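You operate a simulated robot arm through the tools that you are given. There is no shell and no other tool. Be economical: measure what you need, move in short steps, check, and stop when the job is done.

You are at the controls of a simulated two-armed robot. One attempt, no reset.

Task
Put the blue cup from the top of the prep table on the warm sorting tray and the red cup on the job slip. Put one of the orange filters from the silver tin on top of the file box. Put one of the brass spacers from the top of the prep table on the top of the drying table. Stack the 2 TB drive from the top of the prep table on top of the 8 TB drive. The order is free. Set down upright: cup.

Only the result counts: the job must be done as asked and must still hold three seconds after the hand-in. Knocking over, shifting, dropping, spilling or breaking anything else fails it.

Robot
Two 7-joint arms with fingered hands on one trunk, on a base that drives. Base frame: it is fixed to the floor where the robot stands at the start and does not move with it; the origin is under the middle of the robot, x ahead of it, y to its left, z up; the surface under the hand at the start is at about z = 0.78. Readings come in m, degrees, newtons and seconds.
The left shoulder is at the start at [0.061, 0.17, 1.07], the right one opposite. With the tool pointing down near the work surface each hand reaches from about 0.32 to 0.78 m from the robot's upright axis, wherever it stands, measured 20 degrees to its own side. Places, roughly: WARM sorting tray (17x19 cm) [-1.32, 2.08, 0.86]; brass spacer (2x3x3 cm) [0.3, 0.4, 0.8]; brass spacer (2x4x3 cm) [0.8, 0.3, 0.8]; cup [0.75, 0, 0.75]; drive [0.5, 0, 0.75]; file box [3, 3.25, 0.75]; job slip [0.5, -0.25, 0.75]; orange filter [0.5, 0.25, 0.75]; top of the drying table [-1.2, 0.5, 0.8]. Payload 4 kg a hand.
Tool frame (each hand has its own): the origin (TCP) lies between the finger pads and is the grasp point; the fingertips stand 0.026 m ahead of it; z points along the fingers, y is the line along which they close. Largest opening 0.132 m; the body of the gripper starts 0.073 m behind the TCP. The gripper is a hand of 4 fingers: y runs from the thumb to the fingers, the wrist lies at [0, 0, -0.224] in the tool frame, and closing takes about 1.5 s.
Orientation is that of the tool frame in the base frame, as a unit quaternion [x, y, z, w]. With the fingers straight down and closing along the base's y, the tool's x points along the base's -x, its y along +y and its z along -z.

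Tools
- The arms move only by the tool step_arm. It takes "left_targets", "right_targets" or both (then of equal length, played together; a hand with none holds still); each is a list of rows, each a list of 6 numbers: the shift along the base's x, y, z in units of 30 mm (1.0 is 30 mm), then the turn, a rotation vector about the base's x, y, z in units of 8 degrees (1.0 is 8 degrees). In form: [[tx, ty, tz, rx, ry, rz], ...]. A call has 1 to 12 rows; each row shifts and turns the commanded pose from where the row before left it. "left_jaw" and "right_jaw" are, for a hand that has rows, the gripper command, from -1 (fully open) to 1 (shut), values between in proportion, set as the call begins (left out, the last holds). A call with a number of a shift or a turn outside -1 to 1 is refused whole. A row lasts 0.2 s, in which the tool goes at most 0.05 m and 8.6 degrees; a call with a longer step from one row to the next is refused whole, and so is a gripper value outside its range. Where a pose cannot be reached the arm comes as near as it can. A force on the tool above 40 N (or 10 N above the force at the start of the call, whichever is more), or a blocked arm, ends the call early, and 0.2 s more pass. The fingers move at their own pace (about 0.045 m/s each) and stop on an object; they squeeze with about 27 N. The grip force told is the motor's: it shows also when the fingers shut on nothing. Time passes only in rows, and 0.2 s behind the last, so rows that do not move let the fingers close. It gives the time, the measured TCP pose, the force on the tool (base axes), the opening and the grip force at its end, in the units of the frame above (readings bear some noise), with the torque about the TCP (base axes, N m) and any sound that the robot's microphone picked up.
- Cameras (640 x 400 px; columns grow to the right, rows downward): "scene" is now at [0.1539, 0.0166, 1.2445]; the picture's right is [0.17, -0.98, -0.00], its down [-0.55, -0.10, -0.83] and it looks along [0.82, 0.14, -0.56] (base axes); focal length 219 px, centre (320, 200). "left" rides on the left gripper at [-0.068, 0.002, -0.097] in its tool frame; the picture's right is [-0.02, -1.00, 0.00], its down [0.82, -0.02, -0.58] and it looks along [0.58, -0.01, 0.82] (tool axes); focal length 270 px, centre (320, 200). "right" rides on the right gripper at [0.068, 0.002, -0.097] in its tool frame; the picture's right is [-0.03, 1.00, 0.00], its down [-0.82, -0.02, -0.58] and it looks along [-0.58, -0.02, 0.82] (tool axes); focal length 270 px, centre (320, 200). There is no depth. A picture from a camera that has moved, and an enlarged one, comes with that camera's place and axes in the base frame and with its lens.
- get_image(camera): a new picture of that camera. The clock stands still meanwhile.
- slide_trunk(by): slides the trunk up (or, below 0, down) by that many m; the arms and the scene camera ride with it, the base frame stays. It gives what a move gives, with no picture.
- base_move(legs): drives the robot by 1 to 6 legs, each [ahead, turn to the left] in m and degrees, along the robot's own axes; the way and the turn of a leg run together, so that a leg with both is an arc; at most 1.5 m and 180 degrees a leg. The arms and the cameras ride along, it lands a little off, and it stops where it bumps. It gives what a move gives.
- grasp_type(shape, hand): the hand has 4 fingers and takes this shape, open, in about a second: jaw (thumb against the fingers, like two jaws); tri (thumb and two fingers); tip (a fingertip pinch); poke (one finger out to press); point (the index stretched); flat (the hand flat); cup (the hand cupped); fist (a fist). The gripper value then closes the fingers along that shape, each until it touches; the sizes above hold for jaw. It gives what a move gives, with no picture.
- pan_tilt(pan, tilt): turns the head with the scene camera to pan (to the left, within 86 degrees either way) and tilt (down, from -29 to 69), counted from straight ahead of the robot. It gives what a move gives.
- zoom(camera, box): a new picture of the part [left, top, right, bottom] of that camera's present view, enlarged. The clock stands still meanwhile.
- hand_in(): hands the job in; it is judged then, once.

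Go step by step. Nothing tells you exact positions but the pictures and the camera data: compare them with the known pose of the tool, close in by small moves and look again before you grip or let go. The budget is 165 turns and 118 pictures, counting those below and the enlarged ones. Unless the task says otherwise, let go and move clear before handing in.

The tools are called after "Emit:" as name(argument=value, ...) on one line, values as JSON. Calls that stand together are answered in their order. step_arm: Moves the arms, as the interface text tells. Its arguments: {"type":"object","properties":{"left_targets":{"type":"array","items":{"type":"array","items":{"type":"number"}}},"left_jaw":{"type":"number"},"right_targets":{"type":"array","items":{"type":"array","items":{"type":"number"}}},"right_jaw":{"type":"number"}},"required":[]} The other tools are called the same way: slide_trunk (by) slides the trunk up or down; grasp_type (shape, hand) gives the hand a shape; base_move (legs) drives the base; pan_tilt (pan, tilt) turns the head that bears the scene camera; get_image (camera) takes a picture; zoom (camera, box) takes an enlarged picture of a part of a camera's view; hand_in () hands the job in.

At the start:

```text
time: 0.0
left_eef_pos: [0.4175, 0.3309, 0.988]
left_ee_rot: [0.002, 1.0, 0.0, 0.0]
left_wrist_force: [-0.1, -0.1, -0.6]
left_wrist_torque: [0.0, 0.03, -0.01]
left_opening: 0.1319
left_finger_force: 0.1
left_shape: jaw
right_eef_pos: [0.54, -0.0633, 1.0875]
right_ee_rot: [0.002, 1.0, 0.0, 0.0]
right_wrist_force: [0.3, 0.2, -0.9]
right_wrist_torque: [0.02, 0.0, -0.02]
right_opening: 0.1318
right_finger_force: 0.0
right_shape: jaw
trunk travel left (down, up): [-0.3, 0.455]
robot x, y, heading: [0.0012, 0.0029, 0.0]
head pan, tilt: [10.1, 34.0]
```

scene: 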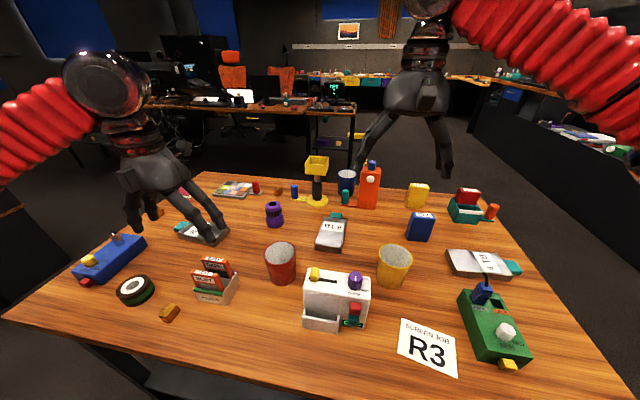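
right: 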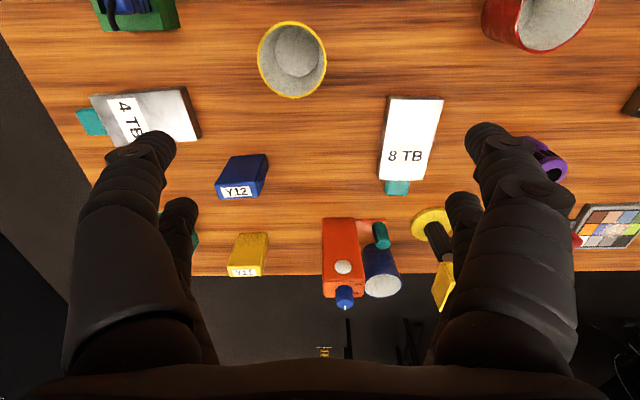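
left: 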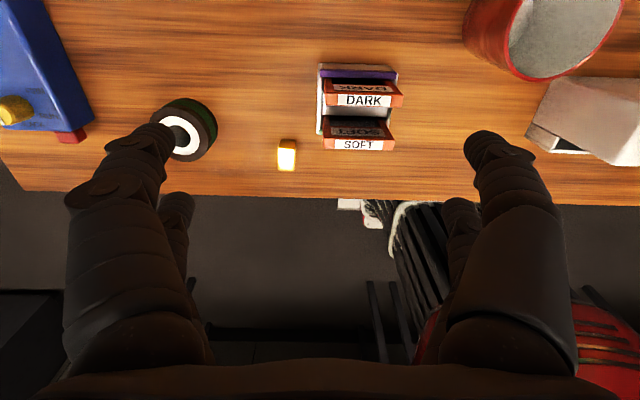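

I see the prep table with cups, drives, a tin of orange filters, spacers and the R3 slip. I'll enlarge parts of the view to identify things.

Emit:
zoom(camera="scene", box=[60, 170, 260, 330])

Emit:
zoom(camera="scene", box=[220, 140, 440, 300])

```text
2.50 times, centred on (160, 250) of scene
camera zoom: at [0.1539, 0.0166, 1.2445], right [0.17, -0.98, 0.0], down [-0.55, -0.1, -0.83], along [0.82, 0.14, -0.56], focal length 547 px, centre (720, 75)
```

zoom: 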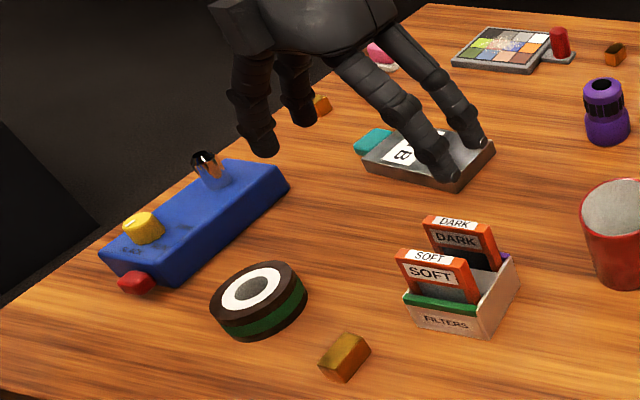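

```text
2.50 times, centred on (330, 220) of scene
camera zoom: at [0.1539, 0.0166, 1.2445], right [0.17, -0.98, 0.0], down [-0.55, -0.1, -0.83], along [0.82, 0.14, -0.56], focal length 547 px, centre (295, 150)
```

zoom: 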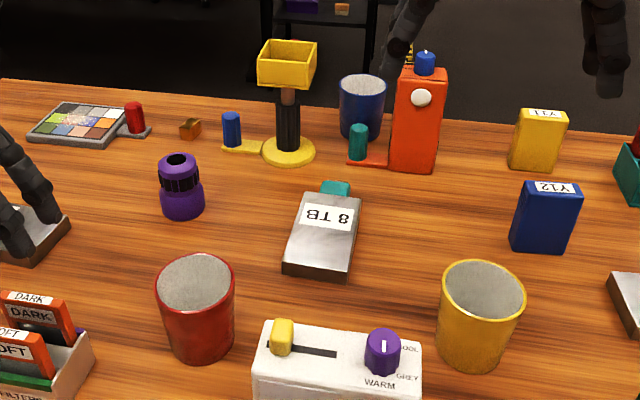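

The drive on the left is presumably the 2 TB one, the red cup is near (0.48, 0.16) and the slip near (0.38, -0.15). I'll swing the left arm clear and bring the right hand over the red cup.

Emit:
step_arm(left_targets=[[0, 0.6, 0.2, 0, 0, 0], [0, 0.6, 0.2, 0, 0, 0], [0, 0.6, 0.2, 0, 0, 0], [0, 0.6, 0.2, 0, 0, 0], [0, 0.6, 0.2, 0, 0, 0], [0, 0.6, 0.2, 0, 0, 0], [0, 0.6, 0.2, 0, 0, 0], [0, 0.6, 0.2, 0, 0, 0]], right_targets=[[-0.2625, 0.9375, -0.2, 0, 0, 0], [-0.2625, 0.9375, -0.2, 0, 0, 0], [-0.2625, 0.9375, -0.2, 0, 0, 0], [-0.2625, 0.9375, -0.2, 0, 0, 0], [-0.2625, 0.9375, -0.2, 0, 0, 0], [-0.2625, 0.9375, -0.2, 0, 0, 0], [-0.2625, 0.9375, -0.2, 0, 0, 0], [-0.2625, 0.9375, -0.2, 0, 0, 0]], right_jaw=-0.5)

Emit:
get_image(camera="scene")

Emit:
get_image(camera="right")

```text
time: 1.8
left_eef_pos: [0.4162, 0.4761, 1.0369]
left_ee_rot: [0.002, 1.0, 0.0, 0.0]
left_wrist_force: [0.4, 0.1, 0.3]
left_wrist_torque: [-0.03, 0.0, 0.0]
left_opening: 0.132
left_finger_force: 0.0
left_shape: jaw
right_eef_pos: [0.4768, 0.1637, 1.041]
right_ee_rot: [0.001, 1.0, 0.0, 0.0]
right_wrist_force: [0.2, 0.6, -0.1]
right_wrist_torque: [0.0, 0.02, 0.02]
right_opening: 0.0992
right_finger_force: 0.0
right_shape: jaw
trunk travel left (down, up): [-0.3, 0.455]
robot x, y, heading: [0.0032, 0.0005, 0.0]
head pan, tilt: [10.1, 34.0]
```

```text
112 pictures are left
camera scene: at [0.1534, 0.0173, 1.2446], right [0.17, -0.98, 0.0], down [-0.55, -0.1, -0.83], along [0.82, 0.14, -0.56], focal length 219 px, centre (320, 200)
```

scene: 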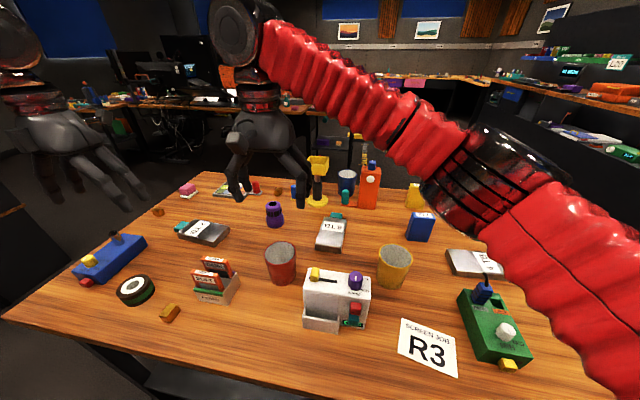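

```text
111 pictures are left
camera right: at [0.4085, 0.1655, 1.1378], right [0.03, 1.0, 0.0], down [0.82, -0.02, 0.58], along [0.58, -0.02, -0.82], focal length 270 px, centre (320, 200)
```

right: 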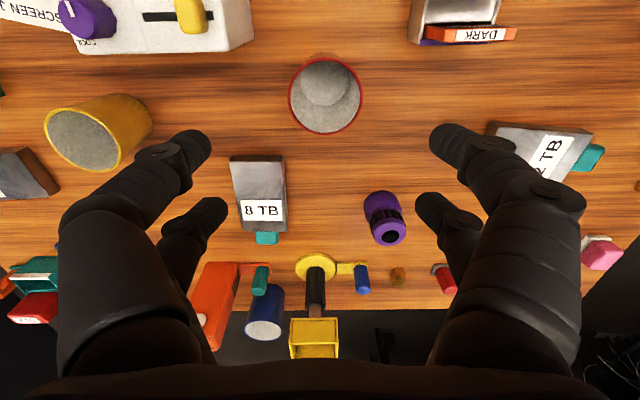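

The left drive reads "2 TB" and the red cup's rim is centred at about (0.477, 0.166). I'll go straight down over it.

Emit:
step_arm(right_targets=[[0, 0.03, -1, 0, 0, 0], [0, 0.03, -1, 0, 0, 0], [0, 0, -1, 0, 0, 0], [0, 0, -1, 0, 0, 0], [0, 0, -1, 0, 0, 0], [0, 0, -1, 0, 0, 0], [0, 0, -0.9, 0, 0, 0]])

Emit:
get_image(camera="scene")

Emit:
get_image(camera="right")

```text
time: 3.4
left_eef_pos: [0.4173, 0.4756, 1.0374]
left_ee_rot: [0.002, 1.0, 0.0, -0.002]
left_wrist_force: [0.2, 0.1, -0.8]
left_wrist_torque: [0.01, 0.03, 0.03]
left_opening: 0.1321
left_finger_force: 0.1
left_shape: jaw
right_eef_pos: [0.477, 0.163, 0.8332]
right_ee_rot: [0.002, 1.0, 0.0, 0.0]
right_wrist_force: [0.5, 0.1, 0.2]
right_wrist_torque: [0.01, 0.0, -0.01]
right_opening: 0.0994
right_finger_force: 0.1
right_shape: jaw
trunk travel left (down, up): [-0.3, 0.455]
robot x, y, heading: [-0.0013, 0.0008, 0.1]
head pan, tilt: [10.1, 34.0]
```

```text
110 pictures are left
camera scene: at [0.1539, 0.0167, 1.2445], right [0.17, -0.98, 0.0], down [-0.55, -0.1, -0.83], along [0.82, 0.14, -0.56], focal length 219 px, centre (320, 200)
```

scene: 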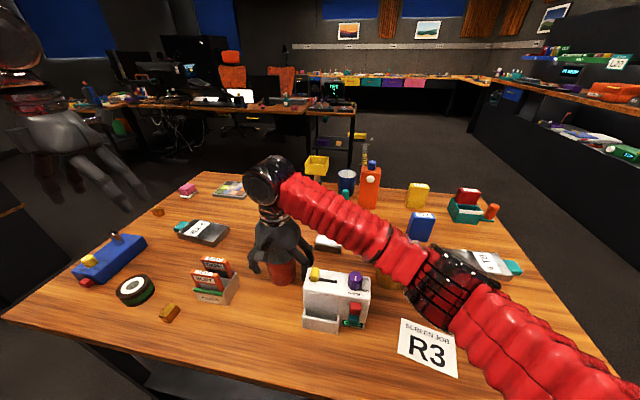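

```text
109 pictures are left
camera right: at [0.4085, 0.1658, 0.93], right [0.03, 1.0, 0.0], down [0.82, -0.02, 0.58], along [0.58, -0.02, -0.82], focal length 270 px, centre (320, 200)
```

right: 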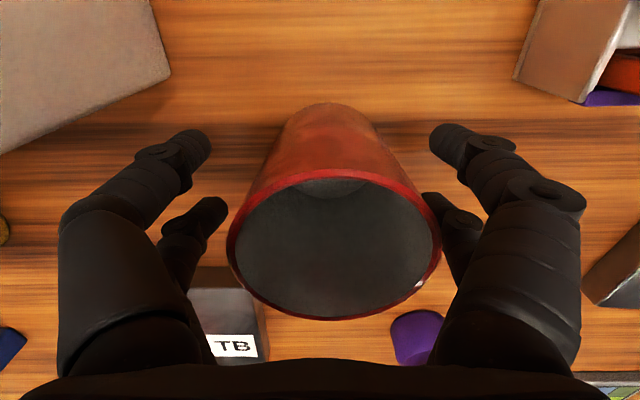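

The cup is centred between the fingers, so I'll close.

Emit:
step_arm(right_targets=[[0, 0, 0, 0, 0, 0], [0, 0, 0, 0, 0, 0], [0, 0, 0, 0, 0, 0], [0, 0, 0, 0, 0, 0], [0, 0, 0, 0, 0, 0], [0, 0, 0, 0, 0, 0]], right_jaw=1)

```text
time: 4.8
left_eef_pos: [0.4164, 0.4752, 1.0367]
left_ee_rot: [0.002, 1.0, 0.0, -0.001]
left_wrist_force: [0.6, -0.4, 0.0]
left_wrist_torque: [-0.01, 0.0, 0.02]
left_opening: 0.1318
left_finger_force: 0.0
left_shape: jaw
right_eef_pos: [0.4758, 0.1631, 0.8324]
right_ee_rot: [0.002, 1.0, 0.0, 0.0]
right_wrist_force: [0.4, 0.1, 0.7]
right_wrist_torque: [0.0, 0.02, -0.01]
right_opening: 0.0479
right_finger_force: 26.5
right_shape: jaw
trunk travel left (down, up): [-0.3, 0.455]
robot x, y, heading: [0.0022, 0.0006, -0.2]
head pan, tilt: [10.1, 34.0]
```

Gripped at 48 mm. I'll lift and carry it over to the slip.

Emit:
step_arm(right_targets=[[0, 0, 1, 0, 0, 0], [0, 0, 1, 0, 0, 0], [0, 0, 1, 0, 0, 0], [0, 0, 1, 0, 0, 0], [0, 0, 1, 0, 0, 0]])

Emit:
step_arm(right_targets=[[-0.3, -0.955, 0, 0, 0, 0], [-0.3, -0.955, 0, 0, 0, 0], [-0.3, -0.955, 0, 0, 0, 0], [-0.3, -0.955, 0, 0, 0, 0], [-0.3, -0.955, 0, 0, 0, 0], [-0.3, -0.955, 0, 0, 0, 0], [-0.3, -0.955, 0, 0, 0, 0], [-0.3, -0.955, 0, 0, 0, 0], [-0.3, -0.955, 0, 0, 0, 0], [-0.3, -0.955, 0, 0, 0, 0], [-0.3, -0.955, 0, 0, 0, 0]])

Emit:
get_image(camera="scene")

Emit:
get_image(camera="right")

```text
time: 6.0
left_eef_pos: [0.4171, 0.4745, 1.0381]
left_ee_rot: [0.002, 1.0, 0.0, 0.0]
left_wrist_force: [-0.2, 0.2, 0.0]
left_wrist_torque: [0.0, -0.01, -0.02]
left_opening: 0.132
left_finger_force: 0.0
left_shape: jaw
right_eef_pos: [0.4785, 0.1637, 0.9835]
right_ee_rot: [0.001, 1.0, 0.0, -0.001]
right_wrist_force: [0.2, -0.4, -1.2]
right_wrist_torque: [0.03, -0.04, 0.0]
right_opening: 0.0476
right_finger_force: 27.0
right_shape: jaw
trunk travel left (down, up): [-0.3, 0.455]
robot x, y, heading: [-0.0012, -0.0006, 0.1]
head pan, tilt: [10.1, 34.0]
```

```text
time: 8.4
left_eef_pos: [0.417, 0.475, 1.0372]
left_ee_rot: [0.002, 1.0, 0.0, -0.001]
left_wrist_force: [-1.3, 0.6, -0.1]
left_wrist_torque: [-0.02, -0.06, -0.01]
left_opening: 0.1319
left_finger_force: 0.0
left_shape: jaw
right_eef_pos: [0.3787, -0.1519, 0.9848]
right_ee_rot: [0.002, 1.0, 0.0, 0.0]
right_wrist_force: [-0.7, 0.0, -1.3]
right_wrist_torque: [0.01, 0.0, -0.01]
right_opening: 0.0469
right_finger_force: 26.5
right_shape: jaw
trunk travel left (down, up): [-0.3, 0.455]
robot x, y, heading: [0.0003, -0.0026, 0.0]
head pan, tilt: [10.1, 34.0]
```

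```text
108 pictures are left
camera scene: at [0.1534, 0.0162, 1.2446], right [0.17, -0.98, 0.0], down [-0.55, -0.1, -0.83], along [0.82, 0.15, -0.56], focal length 219 px, centre (320, 200)
```

scene: 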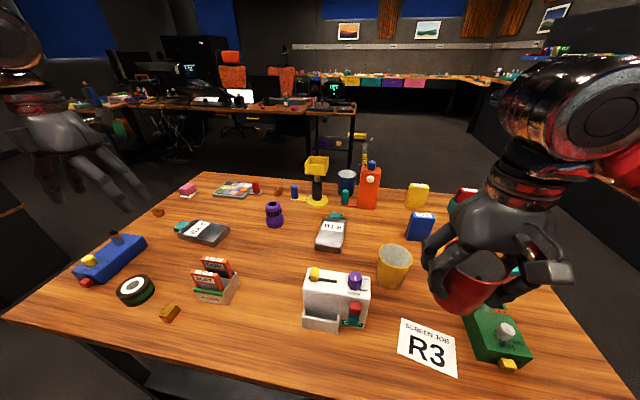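

```text
107 pictures are left
camera right: at [0.3109, -0.1499, 1.0814], right [0.03, 1.0, 0.0], down [0.82, -0.02, 0.58], along [0.58, -0.02, -0.82], focal length 270 px, centre (320, 200)
```

right: 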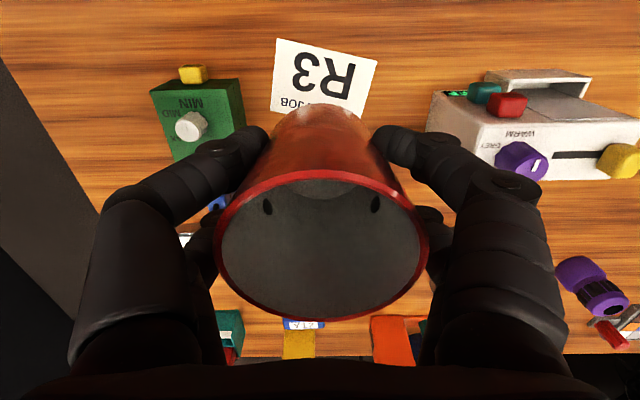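

The slip centre is at about (0.373, -0.152), right below the cup. I'll lower it there.

Emit:
step_arm(right_targets=[[-0.1, 0, -1, 0, 0, 0], [0, 0, -1, 0, 0, 0], [0, 0, -1, 0, 0, 0], [0, 0, -1, 0, 0, 0], [0, 0, -0.5, 0, 0, 0], [0, 0, -0.3, 0, 0, 0], [0, 0, -0.15, 0, 0, 0]])

Emit:
get_image(camera="scene")

```text
time: 10.0
left_eef_pos: [0.4174, 0.4738, 1.0373]
left_ee_rot: [0.002, 1.0, -0.001, -0.002]
left_wrist_force: [0.4, -0.7, -0.5]
left_wrist_torque: [0.01, 0.02, -0.02]
left_opening: 0.1319
left_finger_force: 0.0
left_shape: jaw
right_eef_pos: [0.3744, -0.1519, 0.836]
right_ee_rot: [0.002, 1.0, 0.0, 0.0]
right_wrist_force: [-0.2, -0.2, -1.0]
right_wrist_torque: [-0.04, 0.04, 0.01]
right_opening: 0.0468
right_finger_force: 27.3
right_shape: jaw
trunk travel left (down, up): [-0.3, 0.455]
robot x, y, heading: [0.0019, -0.0064, 0.1]
head pan, tilt: [10.1, 34.0]
```

```text
106 pictures are left
camera scene: at [0.1537, 0.0166, 1.2446], right [0.17, -0.98, 0.0], down [-0.55, -0.1, -0.83], along [0.82, 0.14, -0.56], focal length 219 px, centre (320, 200)
```

scene: 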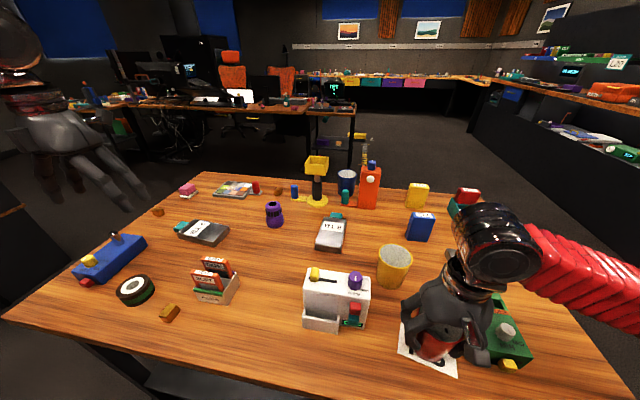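

Nearly down; I'll feel for contact in small steps.

Emit:
step_arm(right_targets=[[0, 0, -0.08, 0, 0, 0], [0, 0, -0.06, 0, 0, 0], [0, 0, 0, 0, 0, 0]])

```text
time: 10.8
left_eef_pos: [0.4169, 0.4751, 1.0384]
left_ee_rot: [0.001, 1.0, 0.0, 0.0]
left_wrist_force: [1.0, 0.4, 0.2]
left_wrist_torque: [0.0, -0.01, 0.01]
left_opening: 0.1318
left_finger_force: 0.1
left_shape: jaw
right_eef_pos: [0.3753, -0.1526, 0.8327]
right_ee_rot: [0.003, 1.0, 0.0, 0.003]
right_wrist_force: [1.5, -2.3, 26.7]
right_wrist_torque: [-0.2, -0.04, 0.03]
right_opening: 0.047
right_finger_force: 26.8
right_shape: jaw
trunk travel left (down, up): [-0.3, 0.455]
robot x, y, heading: [-0.0005, 0.0006, 0.0]
head pan, tilt: [10.1, 34.0]
```

Contact made. I'll ease off slightly, open partway and go straight up.

Emit:
step_arm(right_targets=[[0, 0, 0.04, 0, 0, 0], [0, 0, 0, 0, 0, 0]])

Emit:
step_arm(right_targets=[[0, 0, 0, 0, 0, 0], [0, 0, 0, 0, 0, 0], [0, 0, 0, 0, 0, 0], [0, 0, 0, 0, 0, 0], [0, 0, 0, 0, 0, 0]], right_jaw=-0.5)

Emit:
step_arm(right_targets=[[0, 0, 0.5, 0, 0, 0], [0, 0, 1, 0, 0, 0], [0, 0, 1, 0, 0, 0], [0, 0, 1, 0, 0, 0], [0, 0, 1, 0, 0, 0], [0, 0, 1, 0, 0, 0]])

Emit:
get_image(camera="right")

```text
time: 11.4
left_eef_pos: [0.4164, 0.4754, 1.0358]
left_ee_rot: [0.002, 1.0, 0.0, -0.001]
left_wrist_force: [-0.1, -0.1, -0.5]
left_wrist_torque: [-0.02, 0.0, 0.03]
left_opening: 0.1322
left_finger_force: 0.0
left_shape: jaw
right_eef_pos: [0.3746, -0.1524, 0.8334]
right_ee_rot: [0.003, 1.0, -0.001, 0.001]
right_wrist_force: [5.2, -1.4, 24.7]
right_wrist_torque: [-0.08, -0.11, 0.02]
right_opening: 0.047
right_finger_force: 26.8
right_shape: jaw
trunk travel left (down, up): [-0.3, 0.455]
robot x, y, heading: [0.0006, 0.0004, 0.0]
head pan, tilt: [10.1, 34.0]
```

```text
time: 12.6
left_eef_pos: [0.4172, 0.4743, 1.0371]
left_ee_rot: [0.001, 1.0, 0.0, 0.0]
left_wrist_force: [-0.2, -0.1, 0.3]
left_wrist_torque: [-0.02, 0.0, 0.01]
left_opening: 0.1319
left_finger_force: 0.1
left_shape: jaw
right_eef_pos: [0.3744, -0.152, 0.8331]
right_ee_rot: [0.001, 1.0, 0.0, 0.001]
right_wrist_force: [0.0, 0.4, -0.1]
right_wrist_torque: [0.0, -0.03, 0.02]
right_opening: 0.0985
right_finger_force: 0.1
right_shape: jaw
trunk travel left (down, up): [-0.3, 0.455]
robot x, y, heading: [-0.0026, -0.0009, -0.1]
head pan, tilt: [10.1, 34.0]
```

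```text
time: 14.0
left_eef_pos: [0.4175, 0.4745, 1.0369]
left_ee_rot: [0.001, 1.0, 0.0, 0.0]
left_wrist_force: [0.2, -0.5, -0.8]
left_wrist_torque: [-0.02, 0.01, -0.04]
left_opening: 0.1321
left_finger_force: 0.1
left_shape: jaw
right_eef_pos: [0.3742, -0.1519, 0.9994]
right_ee_rot: [0.002, 1.0, 0.001, 0.0]
right_wrist_force: [-0.2, 0.3, 0.4]
right_wrist_torque: [0.0, -0.01, 0.02]
right_opening: 0.0989
right_finger_force: 0.1
right_shape: jaw
trunk travel left (down, up): [-0.3, 0.455]
robot x, y, heading: [-0.0034, 0.0023, -0.0]
head pan, tilt: [10.1, 34.0]
```

```text
105 pictures are left
camera right: at [0.3066, -0.1481, 1.0953], right [0.03, 1.0, 0.0], down [0.82, -0.02, 0.58], along [0.58, -0.02, -0.82], focal length 270 px, centre (320, 200)
```

right: 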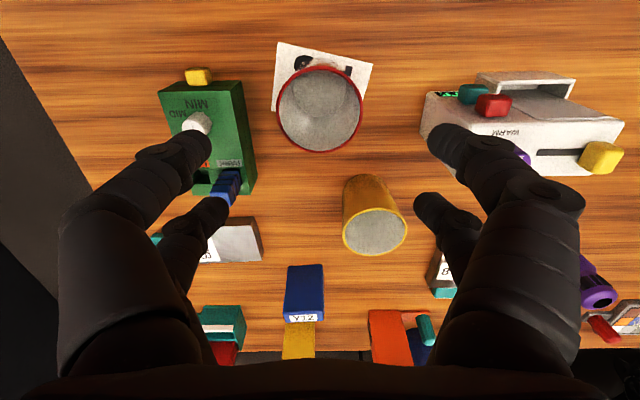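

The red cup stands on the slip. Next, the 2 TB drive: left hand over it to look.

Emit:
step_arm(left_targets=[[0.9, -0.2, -0.3, 0, 0, 0], [0.9, -0.2, -0.3, 0, 0, 0], [0.9, -0.2, -0.3, 0, 0, 0], [0.9, -0.2, -0.3, 0, 0, 0], [0.9, -0.2, -0.3, 0, 0, 0], [0.9, -0.2, -0.3, 0, 0, 0]], right_targets=[[0, -0.5, 0.5, 0, 0, 0], [0, -0.5, 0.5, 0, 0, 0], [0, -0.5, 0.5, 0, 0, 0], [0, -0.5, 0.5, 0, 0, 0], [0, -0.5, 0.5, 0, 0, 0], [0, -0.5, 0.5, 0, 0, 0]])

Emit:
get_image(camera="left")

Emit:
zoom(camera="scene", box=[140, 160, 380, 310])

```text
time: 15.4
left_eef_pos: [0.5807, 0.4403, 0.9818]
left_ee_rot: [0.002, 1.0, 0.0, -0.001]
left_wrist_force: [-0.9, -1.0, 0.2]
left_wrist_torque: [0.01, 0.01, 0.0]
left_opening: 0.1317
left_finger_force: 0.1
left_shape: jaw
right_eef_pos: [0.3751, -0.2433, 1.0866]
right_ee_rot: [0.002, 1.0, 0.0, -0.001]
right_wrist_force: [0.1, 0.3, -0.9]
right_wrist_torque: [-0.01, -0.02, 0.03]
right_opening: 0.0988
right_finger_force: 0.0
right_shape: jaw
trunk travel left (down, up): [-0.3, 0.455]
robot x, y, heading: [-0.0037, 0.0031, 0.0]
head pan, tilt: [10.1, 34.0]
```

```text
104 pictures are left
camera left: at [0.6487, 0.441, 1.078], right [0.02, -1.0, 0.0], down [-0.82, -0.02, 0.58], along [-0.58, -0.01, -0.82], focal length 270 px, centre (320, 200)
```

left: 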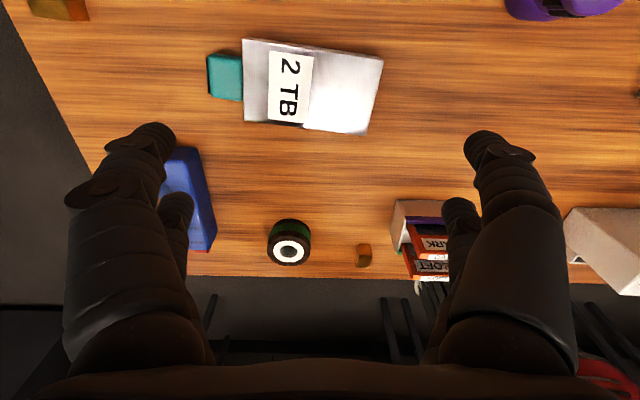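

```text
2.67 times, centred on (260, 235) of scene
camera zoom: at [0.1541, 0.0163, 1.2445], right [0.17, -0.98, 0.0], down [-0.55, -0.1, -0.83], along [0.82, 0.15, -0.56], focal length 583 px, centre (480, 107)
```

zoom: 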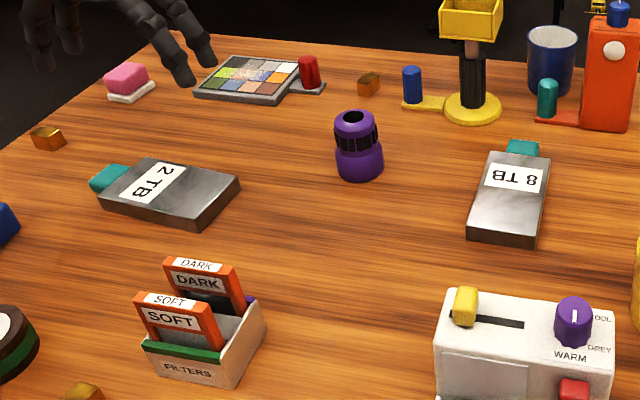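

The 2 TB drive's centre is about (0.584, 0.450), its narrow side along x, skewed by about -6.5°. I'll turn the left hand +83.5° above it.

Emit:
step_arm(left_targets=[[0, 0.03, 0, 0, 0, 0.87], [0, 0.03, 0, 0, 0, 0.87], [0, 0.03, 0, 0, 0, 0.87], [0, 0.03, 0, 0, 0, 0.87], [0, 0.03, 0, 0, 0, 0.87], [0, 0.03, 0, 0, 0, 0.87], [0, 0.03, 0, 0, 0, 0.87], [0, 0.03, 0, 0, 0, 0.87], [0, 0.03, 0, 0, 0, 0.87], [0, 0.03, 0, 0, 0, 0.87], [0, 0.03, 0, 0, 0, 0.87], [0.1, 0, 0, 0, 0, 0.87]])

Emit:
get_image(camera="left")

```text
time: 18.0
left_eef_pos: [0.6353, 0.4983, 0.9849]
left_ee_rot: [-0.664, 0.748, 0.002, 0.0]
left_wrist_force: [1.0, -1.3, 0.0]
left_wrist_torque: [0.07, 0.01, 0.03]
left_opening: 0.132
left_finger_force: 0.1
left_shape: jaw
left hand out of reach, approached as far as the arm can: row 10, 11, 12
right_eef_pos: [0.3758, -0.245, 1.0858]
right_ee_rot: [0.002, 1.0, 0.002, -0.001]
right_wrist_force: [-0.2, -1.5, -1.1]
right_wrist_torque: [0.07, 0.04, -0.02]
right_opening: 0.0987
right_finger_force: 0.0
right_shape: jaw
trunk travel left (down, up): [-0.3, 0.455]
robot x, y, heading: [-0.0007, 0.0025, -0.0]
head pan, tilt: [10.1, 34.0]
```

```text
102 pictures are left
camera left: at [0.6422, 0.5657, 1.0817], right [1.0, -0.09, 0.0], down [-0.07, -0.81, 0.58], along [-0.06, -0.57, -0.82], focal length 270 px, centre (320, 200)
```

left: 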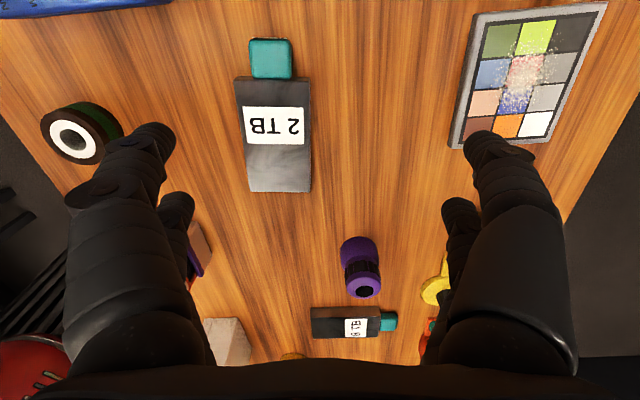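

The +83° turn pushed the arm off by 5 cm (reach limit). I'll turn the other way instead.

Emit:
step_arm(left_targets=[[0, 0, 0, 0, 0, -1], [0, 0, 0, 0, 0, -1], [0, 0, 0, 0, 0, -1], [0, 0, 0, 0, 0, -1], [0, 0, 0, 0, 0, -1], [0, 0, 0, 0, 0, -1], [0, 0, 0, 0, 0, -1], [0, 0, 0, 0, 0, -1], [0, 0, 0, 0, 0, -1], [0, 0, 0, 0, 0, -1], [0, 0, 0, 0, 0, -1], [0, 0, 0, 0, 0, -1]])

Emit:
step_arm(left_targets=[[0, 0, 0, 0, 0, -1], [0, 0, 0, 0, 0, -1], [0, 0, 0, 0, 0, -1], [0, 0, 0, 0, 0, -1], [0, 0, 0, 0, 0, -1], [0, 0, 0, 0, 0, -1], [0, 0, 0, 0, 0, -1], [0, 0, 0, 0, 0, -1], [0, 0, 0, 0, 0, -1], [0, 0, 0, 0, 0, -1]])

```text
time: 20.6
left_eef_pos: [0.6346, 0.5002, 0.9839]
left_ee_rot: [0.112, 0.994, 0.0, -0.001]
left_wrist_force: [0.8, -0.7, -0.4]
left_wrist_torque: [0.0, 0.0, -0.01]
left_opening: 0.1316
left_finger_force: 0.2
left_shape: jaw
right_eef_pos: [0.3746, -0.2414, 1.0866]
right_ee_rot: [0.002, 1.0, -0.001, 0.0]
right_wrist_force: [-0.6, 1.4, -1.0]
right_wrist_torque: [-0.01, 0.01, 0.01]
right_opening: 0.0989
right_finger_force: 0.0
right_shape: jaw
trunk travel left (down, up): [-0.3, 0.455]
robot x, y, heading: [-0.0021, 0.0015, -0.2]
head pan, tilt: [10.1, 34.0]
```

```text
time: 22.8
left_eef_pos: [0.6341, 0.5003, 0.9847]
left_ee_rot: [0.725, 0.689, -0.001, -0.001]
left_wrist_force: [0.5, 0.0, 0.7]
left_wrist_torque: [0.04, 0.0, 0.04]
left_opening: 0.1322
left_finger_force: 0.0
left_shape: jaw
right_eef_pos: [0.3742, -0.2419, 1.0883]
right_ee_rot: [0.001, 1.0, 0.0, 0.0]
right_wrist_force: [0.1, 0.6, 0.4]
right_wrist_torque: [0.03, 0.01, -0.01]
right_opening: 0.099
right_finger_force: 0.1
right_shape: jaw
trunk travel left (down, up): [-0.3, 0.455]
robot x, y, heading: [0.0015, 0.0003, -0.4]
head pan, tilt: [10.1, 34.0]
```

The -93° orientation works. I'll move to the drive centre and look.

Emit:
step_arm(left_targets=[[-0.56, -0.56, 0, 0, 0, -0.2], [-0.56, -0.56, 0, 0, 0, -0.2], [-0.56, -0.56, 0, 0, 0, 0]])

Emit:
get_image(camera="left")

```text
time: 23.6
left_eef_pos: [0.5827, 0.4491, 0.9847]
left_ee_rot: [0.743, 0.67, 0.001, 0.0]
left_wrist_force: [0.1, -0.1, -0.4]
left_wrist_torque: [0.01, 0.0, -0.01]
left_opening: 0.132
left_finger_force: 0.1
left_shape: jaw
right_eef_pos: [0.3742, -0.243, 1.0871]
right_ee_rot: [0.002, 1.0, 0.0, 0.001]
right_wrist_force: [-0.7, -0.4, -0.5]
right_wrist_torque: [0.0, -0.01, -0.02]
right_opening: 0.0989
right_finger_force: 0.1
right_shape: jaw
trunk travel left (down, up): [-0.3, 0.455]
robot x, y, heading: [0.0005, -0.0009, 0.1]
head pan, tilt: [10.1, 34.0]
```

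```text
101 pictures are left
camera left: at [0.5777, 0.3816, 1.0815], right [-1.0, 0.08, 0.0], down [0.06, 0.81, 0.58], along [0.04, 0.58, -0.82], focal length 270 px, centre (320, 200)
```

left: 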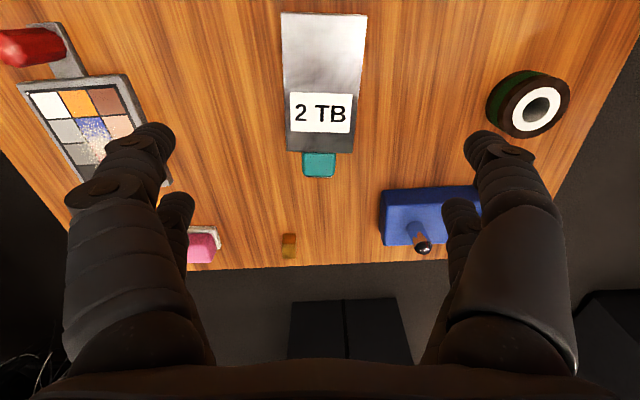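

The drive is at (0.580, 0.440), aligned with the hand. Going down with the jaws partly opened.

Emit:
step_arm(left_targets=[[-0.08, -0.3, -1, 0, 0, 0], [0, 0, -1, 0, 0, 0], [0, 0, -1, 0, 0, 0], [0, 0, -1, 0, 0, 0], [0, 0, -1, 0, 0, 0], [0, 0, -0.4, 0, 0, 0], [0, 0, -0.3, 0, 0, 0]], left_jaw=-0.6)

Emit:
get_image(camera="left")

```text
time: 25.2
left_eef_pos: [0.5817, 0.4389, 0.813]
left_ee_rot: [0.742, 0.67, 0.0, 0.0]
left_wrist_force: [-0.2, -0.9, 0.3]
left_wrist_torque: [-0.01, -0.02, 0.02]
left_opening: 0.1058
left_finger_force: 0.0
left_shape: jaw
right_eef_pos: [0.3752, -0.2412, 1.0871]
right_ee_rot: [0.002, 1.0, -0.001, 0.0]
right_wrist_force: [-0.8, -0.8, 0.0]
right_wrist_torque: [0.01, -0.02, 0.02]
right_opening: 0.0989
right_finger_force: 0.1
right_shape: jaw
trunk travel left (down, up): [-0.3, 0.455]
robot x, y, heading: [0.0007, -0.0003, -0.0]
head pan, tilt: [10.1, 34.0]
```

```text
100 pictures are left
camera left: at [0.5758, 0.3724, 0.9101], right [-1.0, 0.08, 0.0], down [0.06, 0.81, 0.58], along [0.04, 0.58, -0.82], focal length 270 px, centre (320, 200)
```

left: 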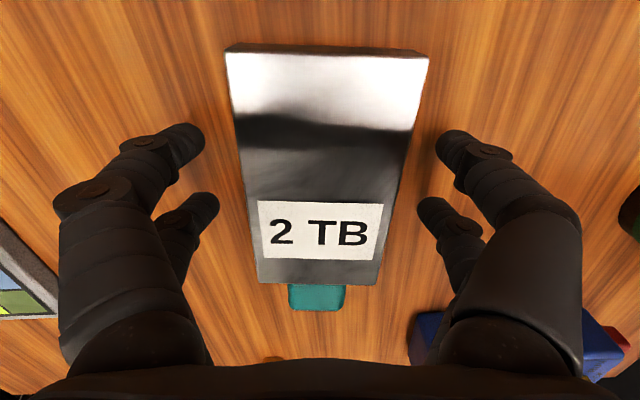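

Fingers flank the drive well. I'll go down 3 mm more and close.

Emit:
step_arm(left_targets=[[0, 0, -0.1, 0, 0, 0], [0, 0, 0, 0, 0, 0]])

Emit:
step_arm(left_targets=[[0, 0, 0, 0, 0, 0], [0, 0, 0, 0, 0, 0], [0, 0, 0, 0, 0, 0], [0, 0, 0, 0, 0, 0], [0, 0, 0, 0, 0, 0], [0, 0, 0, 0, 0, 0]], left_jaw=1)

Emit:
step_arm(left_targets=[[0, 0, 0.5, 0, 0, 0], [0, 0, 1, 0, 0, 0], [0, 0, 1, 0, 0, 0], [0, 0, 1, 0, 0, 0], [0, 0, 1, 0, 0, 0], [0, 0, 1, 0, 0, 0]])

Emit:
get_image(camera="left")

```text
time: 25.8
left_eef_pos: [0.5803, 0.4406, 0.8085]
left_ee_rot: [0.742, 0.67, -0.001, 0.0]
left_wrist_force: [0.0, 0.8, -0.2]
left_wrist_torque: [-0.02, -0.01, -0.02]
left_opening: 0.1059
left_finger_force: 0.0
left_shape: jaw
right_eef_pos: [0.3761, -0.2417, 1.0886]
right_ee_rot: [0.002, 1.0, -0.001, 0.0]
right_wrist_force: [0.2, 0.5, 0.6]
right_wrist_torque: [0.02, 0.01, 0.0]
right_opening: 0.0988
right_finger_force: 0.1
right_shape: jaw
trunk travel left (down, up): [-0.3, 0.455]
robot x, y, heading: [-0.0003, 0.0002, 0.2]
head pan, tilt: [10.1, 34.0]
```

```text
time: 27.2
left_eef_pos: [0.5806, 0.4399, 0.8087]
left_ee_rot: [0.743, 0.669, -0.001, -0.001]
left_wrist_force: [0.0, 0.4, 0.4]
left_wrist_torque: [0.0, 0.0, 0.06]
left_opening: 0.0681
left_finger_force: 27.2
left_shape: jaw
right_eef_pos: [0.3751, -0.2419, 1.0883]
right_ee_rot: [0.002, 1.0, 0.0, 0.001]
right_wrist_force: [0.7, -0.8, -0.5]
right_wrist_torque: [0.03, -0.01, 0.0]
right_opening: 0.0987
right_finger_force: 0.0
right_shape: jaw
trunk travel left (down, up): [-0.3, 0.455]
robot x, y, heading: [0.0003, -0.0067, 0.3]
head pan, tilt: [10.1, 34.0]
```

```text
time: 28.6
left_eef_pos: [0.5815, 0.4406, 0.9759]
left_ee_rot: [0.742, 0.67, 0.0, 0.0]
left_wrist_force: [-0.3, 0.4, -0.9]
left_wrist_torque: [-0.03, -0.02, 0.04]
left_opening: 0.0681
left_finger_force: 27.0
left_shape: jaw
right_eef_pos: [0.3753, -0.2408, 1.0873]
right_ee_rot: [0.002, 1.0, -0.001, 0.0]
right_wrist_force: [-0.5, -0.3, 0.3]
right_wrist_torque: [0.0, -0.02, -0.05]
right_opening: 0.0987
right_finger_force: 0.0
right_shape: jaw
trunk travel left (down, up): [-0.3, 0.455]
robot x, y, heading: [-0.0022, -0.0001, -0.1]
head pan, tilt: [10.1, 34.0]
```

```text
99 pictures are left
camera left: at [0.5756, 0.3722, 1.0727], right [-1.0, 0.08, 0.0], down [0.06, 0.81, 0.58], along [0.04, 0.58, -0.82], focal length 270 px, centre (320, 200)
```

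left: 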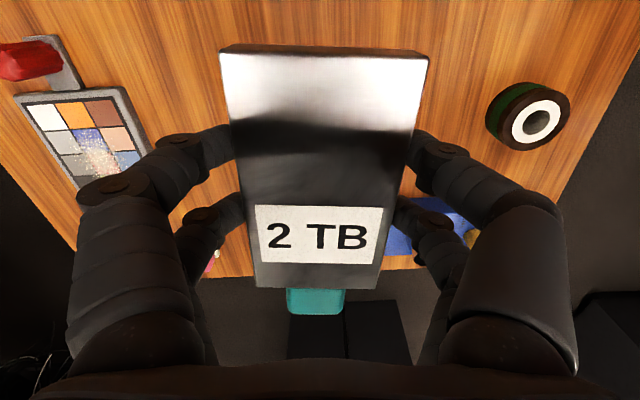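

Drive held. I'll carry it toward the 8 TB drive while turning the hand back.

Emit:
step_arm(left_targets=[[0.15, -0.9, 0.15, 0, 0, 0.958], [0.15, -0.9, 0.15, 0, 0, 0.958], [0.15, -0.9, 0.15, 0, 0, 0.958], [0.15, -0.9, 0.15, 0, 0, 0.958], [0.15, -0.9, 0.15, 0, 0, 0.958], [0.15, -0.9, 0.15, 0, 0, 0.958], [0.15, -0.9, 0, 0, 0, 0.958], [0.15, -0.9, 0, 0, 0, 0.958], [0.15, -0.9, 0, 0, 0, 0.958], [0.15, -0.9, 0, 0, 0, 0.958], [0.15, -0.9, 0, 0, 0, 0.958], [0.15, -0.9, 0, 0, 0, 0.958]])

Emit:
get_image(camera="scene")

Emit:
get_image(camera="left")

```text
time: 31.2
left_eef_pos: [0.6355, 0.1169, 1.0013]
left_ee_rot: [0.034, 0.999, 0.0, -0.001]
left_wrist_force: [0.7, 0.1, -1.4]
left_wrist_torque: [0.04, -0.02, -0.02]
left_opening: 0.0679
left_finger_force: 26.8
left_shape: jaw
right_eef_pos: [0.3751, -0.2423, 1.0872]
right_ee_rot: [0.001, 1.0, 0.0, 0.001]
right_wrist_force: [0.5, 0.5, 0.4]
right_wrist_torque: [0.05, 0.05, 0.0]
right_opening: 0.0988
right_finger_force: 0.0
right_shape: jaw
trunk travel left (down, up): [-0.3, 0.455]
robot x, y, heading: [-0.0006, 0.0006, 0.1]
head pan, tilt: [10.1, 34.0]
```

```text
98 pictures are left
camera scene: at [0.1542, 0.0161, 1.2445], right [0.17, -0.98, 0.0], down [-0.55, -0.1, -0.83], along [0.82, 0.15, -0.56], focal length 219 px, centre (320, 200)
```

scene: 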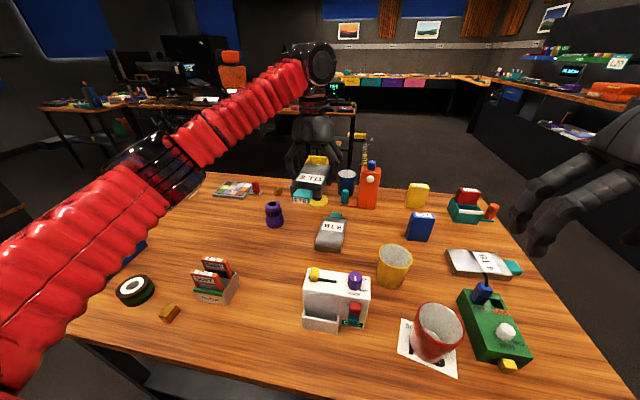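

```text
97 pictures are left
camera left: at [0.7042, 0.1133, 1.0986], right [-0.04, -1.0, 0.0], down [-0.81, 0.03, 0.58], along [-0.58, 0.02, -0.82], focal length 270 px, centre (320, 200)
```

left: 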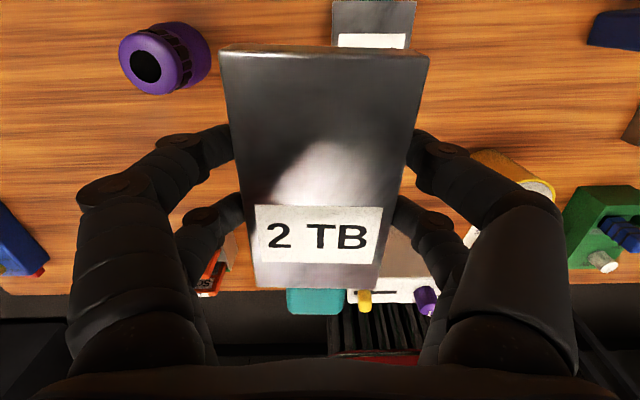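

I'll enlarge the 8 TB drive in the scene view to pin it down.

Emit:
zoom(camera="scene", box=[282, 150, 402, 270])

```text
3.33 times, centred on (342, 210) of scene
camera zoom: at [0.1542, 0.0161, 1.2445], right [0.17, -0.98, 0.0], down [-0.55, -0.1, -0.83], along [0.82, 0.15, -0.56], focal length 729 px, centre (247, 167)
```

zoom: 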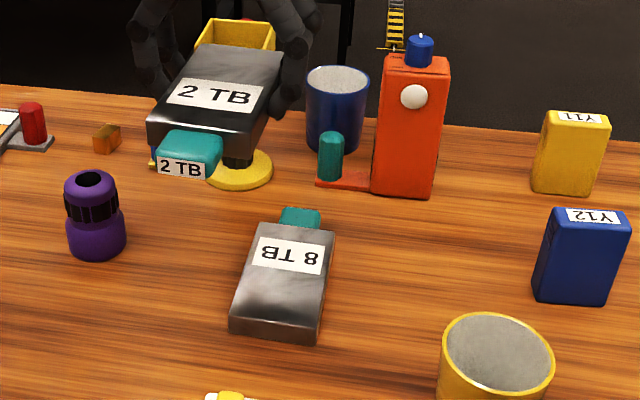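

8 TB drive centre ≈ (0.643, 0.067), and the 2 TB sits about 8 mm toward -x of the TCP. I'll align above and lower to near contact, then check.

Emit:
step_arm(left_targets=[[0.25, -0.8, 0, 0, 0, 0.1], [0.25, -0.85, 0, 0, 0, 0], [0, 0, -1, 0, 0, 0], [0, 0, -1, 0, 0, 0], [0, 0, -1, 0, 0, 0], [0, 0, -1, 0, 0, 0], [0, 0, -0.9, 0, 0, 0]])

Emit:
zoom(camera="scene", box=[282, 150, 402, 270])

Emit:
get_image(camera="left")

```text
time: 32.8
left_eef_pos: [0.6526, 0.0677, 0.8547]
left_ee_rot: [0.028, 1.0, 0.0, 0.0]
left_wrist_force: [-0.3, -0.3, -1.9]
left_wrist_torque: [0.05, -0.02, -0.02]
left_opening: 0.068
left_finger_force: 26.9
left_shape: jaw
right_eef_pos: [0.3757, -0.2415, 1.0868]
right_ee_rot: [0.002, 1.0, 0.0, -0.001]
right_wrist_force: [0.3, 1.2, 0.0]
right_wrist_torque: [-0.01, 0.03, 0.01]
right_opening: 0.0988
right_finger_force: 0.0
right_shape: jaw
trunk travel left (down, up): [-0.3, 0.455]
robot x, y, heading: [-0.0003, -0.0024, 0.2]
head pan, tilt: [10.1, 34.0]
```

```text
3.33 times, centred on (342, 210) of scene
camera zoom: at [0.1544, 0.0165, 1.2444], right [0.17, -0.98, 0.0], down [-0.55, -0.1, -0.83], along [0.82, 0.14, -0.56], focal length 729 px, centre (247, 167)
```

zoom: 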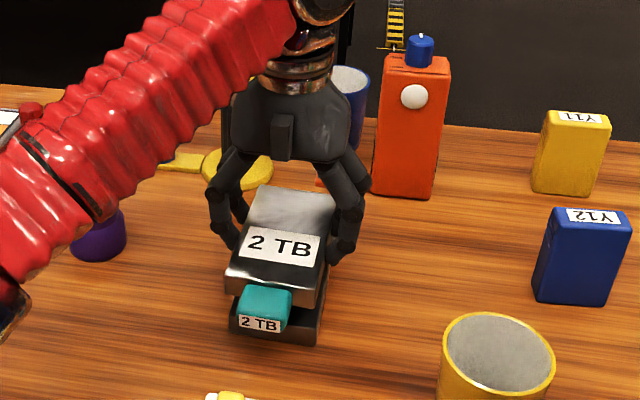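

```text
94 pictures are left
camera left: at [0.7192, 0.066, 0.9513], right [-0.03, -1.0, 0.0], down [-0.82, 0.03, 0.58], along [-0.58, 0.02, -0.82], focal length 270 px, centre (320, 200)
```

left: 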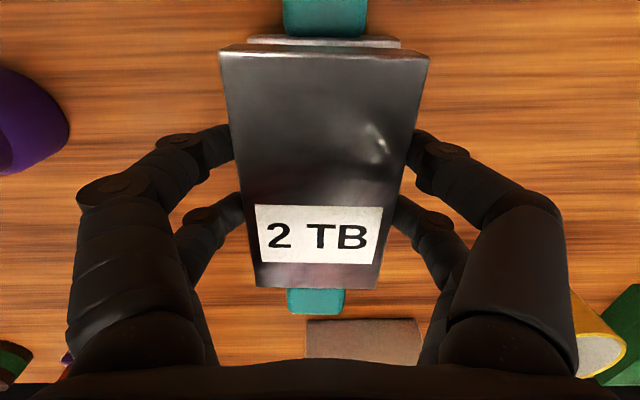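

Alignment is good to a few mm both ways. Lowering the rest gently.

Emit:
step_arm(left_targets=[[0, 0, -0.4, 0, 0, 0], [0, 0, -0.25, 0, 0, 0], [0, 0, -0.1, 0, 0, 0], [0, 0, 0, 0, 0, 0]])

```text
time: 33.8
left_eef_pos: [0.6504, 0.0672, 0.8331]
left_ee_rot: [0.028, 1.0, 0.0, -0.001]
left_wrist_force: [0.1, -0.4, -1.0]
left_wrist_torque: [-0.03, -0.01, 0.02]
left_opening: 0.0676
left_finger_force: 26.5
left_shape: jaw
right_eef_pos: [0.3768, -0.2428, 1.0873]
right_ee_rot: [0.002, 1.0, 0.0, 0.0]
right_wrist_force: [0.5, 0.6, 0.8]
right_wrist_torque: [-0.03, -0.03, 0.02]
right_opening: 0.0987
right_finger_force: 0.1
right_shape: jaw
trunk travel left (down, up): [-0.3, 0.455]
robot x, y, heading: [0.0027, 0.0003, -0.3]
head pan, tilt: [10.1, 34.0]
```

Emit:
step_arm(left_targets=[[0, 0, -0.08, 0, 0, 0], [0, 0, 0, 0, 0, 0]])

Emit:
step_arm(left_targets=[[0, 0, -0.07, 0, 0, 0], [0, 0, 0, 0, 0, 0]])

```text
time: 34.4
left_eef_pos: [0.6504, 0.0672, 0.8315]
left_ee_rot: [0.027, 1.0, 0.0, 0.001]
left_wrist_force: [-0.1, 0.6, 7.5]
left_wrist_torque: [-0.03, -0.01, 0.02]
left_opening: 0.0677
left_finger_force: 27.1
left_shape: jaw
right_eef_pos: [0.375, -0.2424, 1.0874]
right_ee_rot: [0.002, 1.0, 0.001, 0.0]
right_wrist_force: [0.3, -0.6, -0.7]
right_wrist_torque: [0.02, -0.02, 0.0]
right_opening: 0.0988
right_finger_force: 0.0
right_shape: jaw
trunk travel left (down, up): [-0.3, 0.455]
robot x, y, heading: [-0.0003, 0.0017, 0.2]
head pan, tilt: [10.1, 34.0]
```

```text
time: 35.0
left_eef_pos: [0.6496, 0.0663, 0.8323]
left_ee_rot: [0.028, 1.0, -0.001, 0.003]
left_wrist_force: [3.8, 2.1, 21.7]
left_wrist_torque: [0.01, -0.05, 0.0]
left_opening: 0.0677
left_finger_force: 27.2
left_shape: jaw
right_eef_pos: [0.3747, -0.2426, 1.0881]
right_ee_rot: [0.001, 1.0, 0.0, 0.001]
right_wrist_force: [0.0, -0.6, -0.1]
right_wrist_torque: [0.01, 0.01, 0.02]
right_opening: 0.0986
right_finger_force: 0.1
right_shape: jaw
trunk travel left (down, up): [-0.3, 0.455]
robot x, y, heading: [0.0015, -0.0005, -0.3]
head pan, tilt: [10.1, 34.0]
```

In contact; I'll relieve the pressure, release and rise.

Emit:
step_arm(left_targets=[[0, 0, 0.06, 0, 0, 0], [0, 0, 0, 0, 0, 0]])

Emit:
step_arm(left_targets=[[0, 0, 0, 0, 0, 0], [0, 0, 0, 0, 0, 0], [0, 0, 0, 0, 0, 0], [0, 0, 0, 0, 0, 0]], left_jaw=-0.5)

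Emit:
step_arm(left_targets=[[0, 0, 0.5, 0, 0, 0], [0, 0, 1, 0, 0, 0], [0, 0, 1, 0, 0, 0], [0, 0, 1, 0, 0, 0], [0, 0, 1, 0, 0, 0], [0, 0, 1, 0, 0, 0]])

Emit:
get_image(camera="left")

```text
time: 35.6
left_eef_pos: [0.6502, 0.0671, 0.8315]
left_ee_rot: [0.028, 1.0, 0.0, 0.0]
left_wrist_force: [5.9, -0.2, 18.0]
left_wrist_torque: [-0.07, -0.17, 0.03]
left_opening: 0.0677
left_finger_force: 27.1
left_shape: jaw
right_eef_pos: [0.3745, -0.2428, 1.0873]
right_ee_rot: [0.001, 1.0, 0.0, 0.0]
right_wrist_force: [0.0, 0.5, 0.1]
right_wrist_torque: [0.0, 0.01, 0.01]
right_opening: 0.0986
right_finger_force: 0.1
right_shape: jaw
trunk travel left (down, up): [-0.3, 0.455]
robot x, y, heading: [-0.0015, 0.0017, -0.1]
head pan, tilt: [10.1, 34.0]
```

```text
time: 36.6
left_eef_pos: [0.6486, 0.0674, 0.829]
left_ee_rot: [0.028, 1.0, 0.0, -0.001]
left_wrist_force: [0.4, 1.0, -0.1]
left_wrist_torque: [-0.01, -0.01, 0.0]
left_opening: 0.0989
left_finger_force: 0.1
left_shape: jaw
right_eef_pos: [0.3756, -0.2421, 1.0876]
right_ee_rot: [0.002, 1.0, 0.001, 0.0]
right_wrist_force: [-0.2, 0.2, -0.7]
right_wrist_torque: [-0.04, 0.03, -0.02]
right_opening: 0.0987
right_finger_force: 0.0
right_shape: jaw
trunk travel left (down, up): [-0.3, 0.455]
robot x, y, heading: [0.0007, -0.0012, 0.5]
head pan, tilt: [10.1, 34.0]
```

```text
time: 38.0
left_eef_pos: [0.6491, 0.0676, 0.9962]
left_ee_rot: [0.028, 1.0, 0.0, -0.001]
left_wrist_force: [0.0, -0.4, 1.0]
left_wrist_torque: [-0.01, 0.03, 0.0]
left_opening: 0.0988
left_finger_force: 0.0
left_shape: jaw
right_eef_pos: [0.3742, -0.2427, 1.088]
right_ee_rot: [0.002, 1.0, -0.001, 0.0]
right_wrist_force: [0.4, -0.7, 0.0]
right_wrist_torque: [0.03, 0.0, 0.01]
right_opening: 0.0991
right_finger_force: 0.0
right_shape: jaw
trunk travel left (down, up): [-0.3, 0.455]
robot x, y, heading: [0.0011, -0.0016, -0.1]
head pan, tilt: [10.1, 34.0]
```

```text
93 pictures are left
camera left: at [0.7185, 0.0657, 1.0921], right [-0.03, -1.0, 0.0], down [-0.82, 0.02, 0.58], along [-0.58, 0.02, -0.82], focal length 270 px, centre (320, 200)
```

left: 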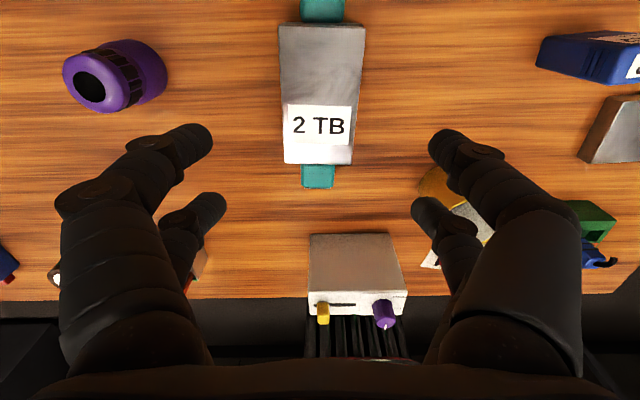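

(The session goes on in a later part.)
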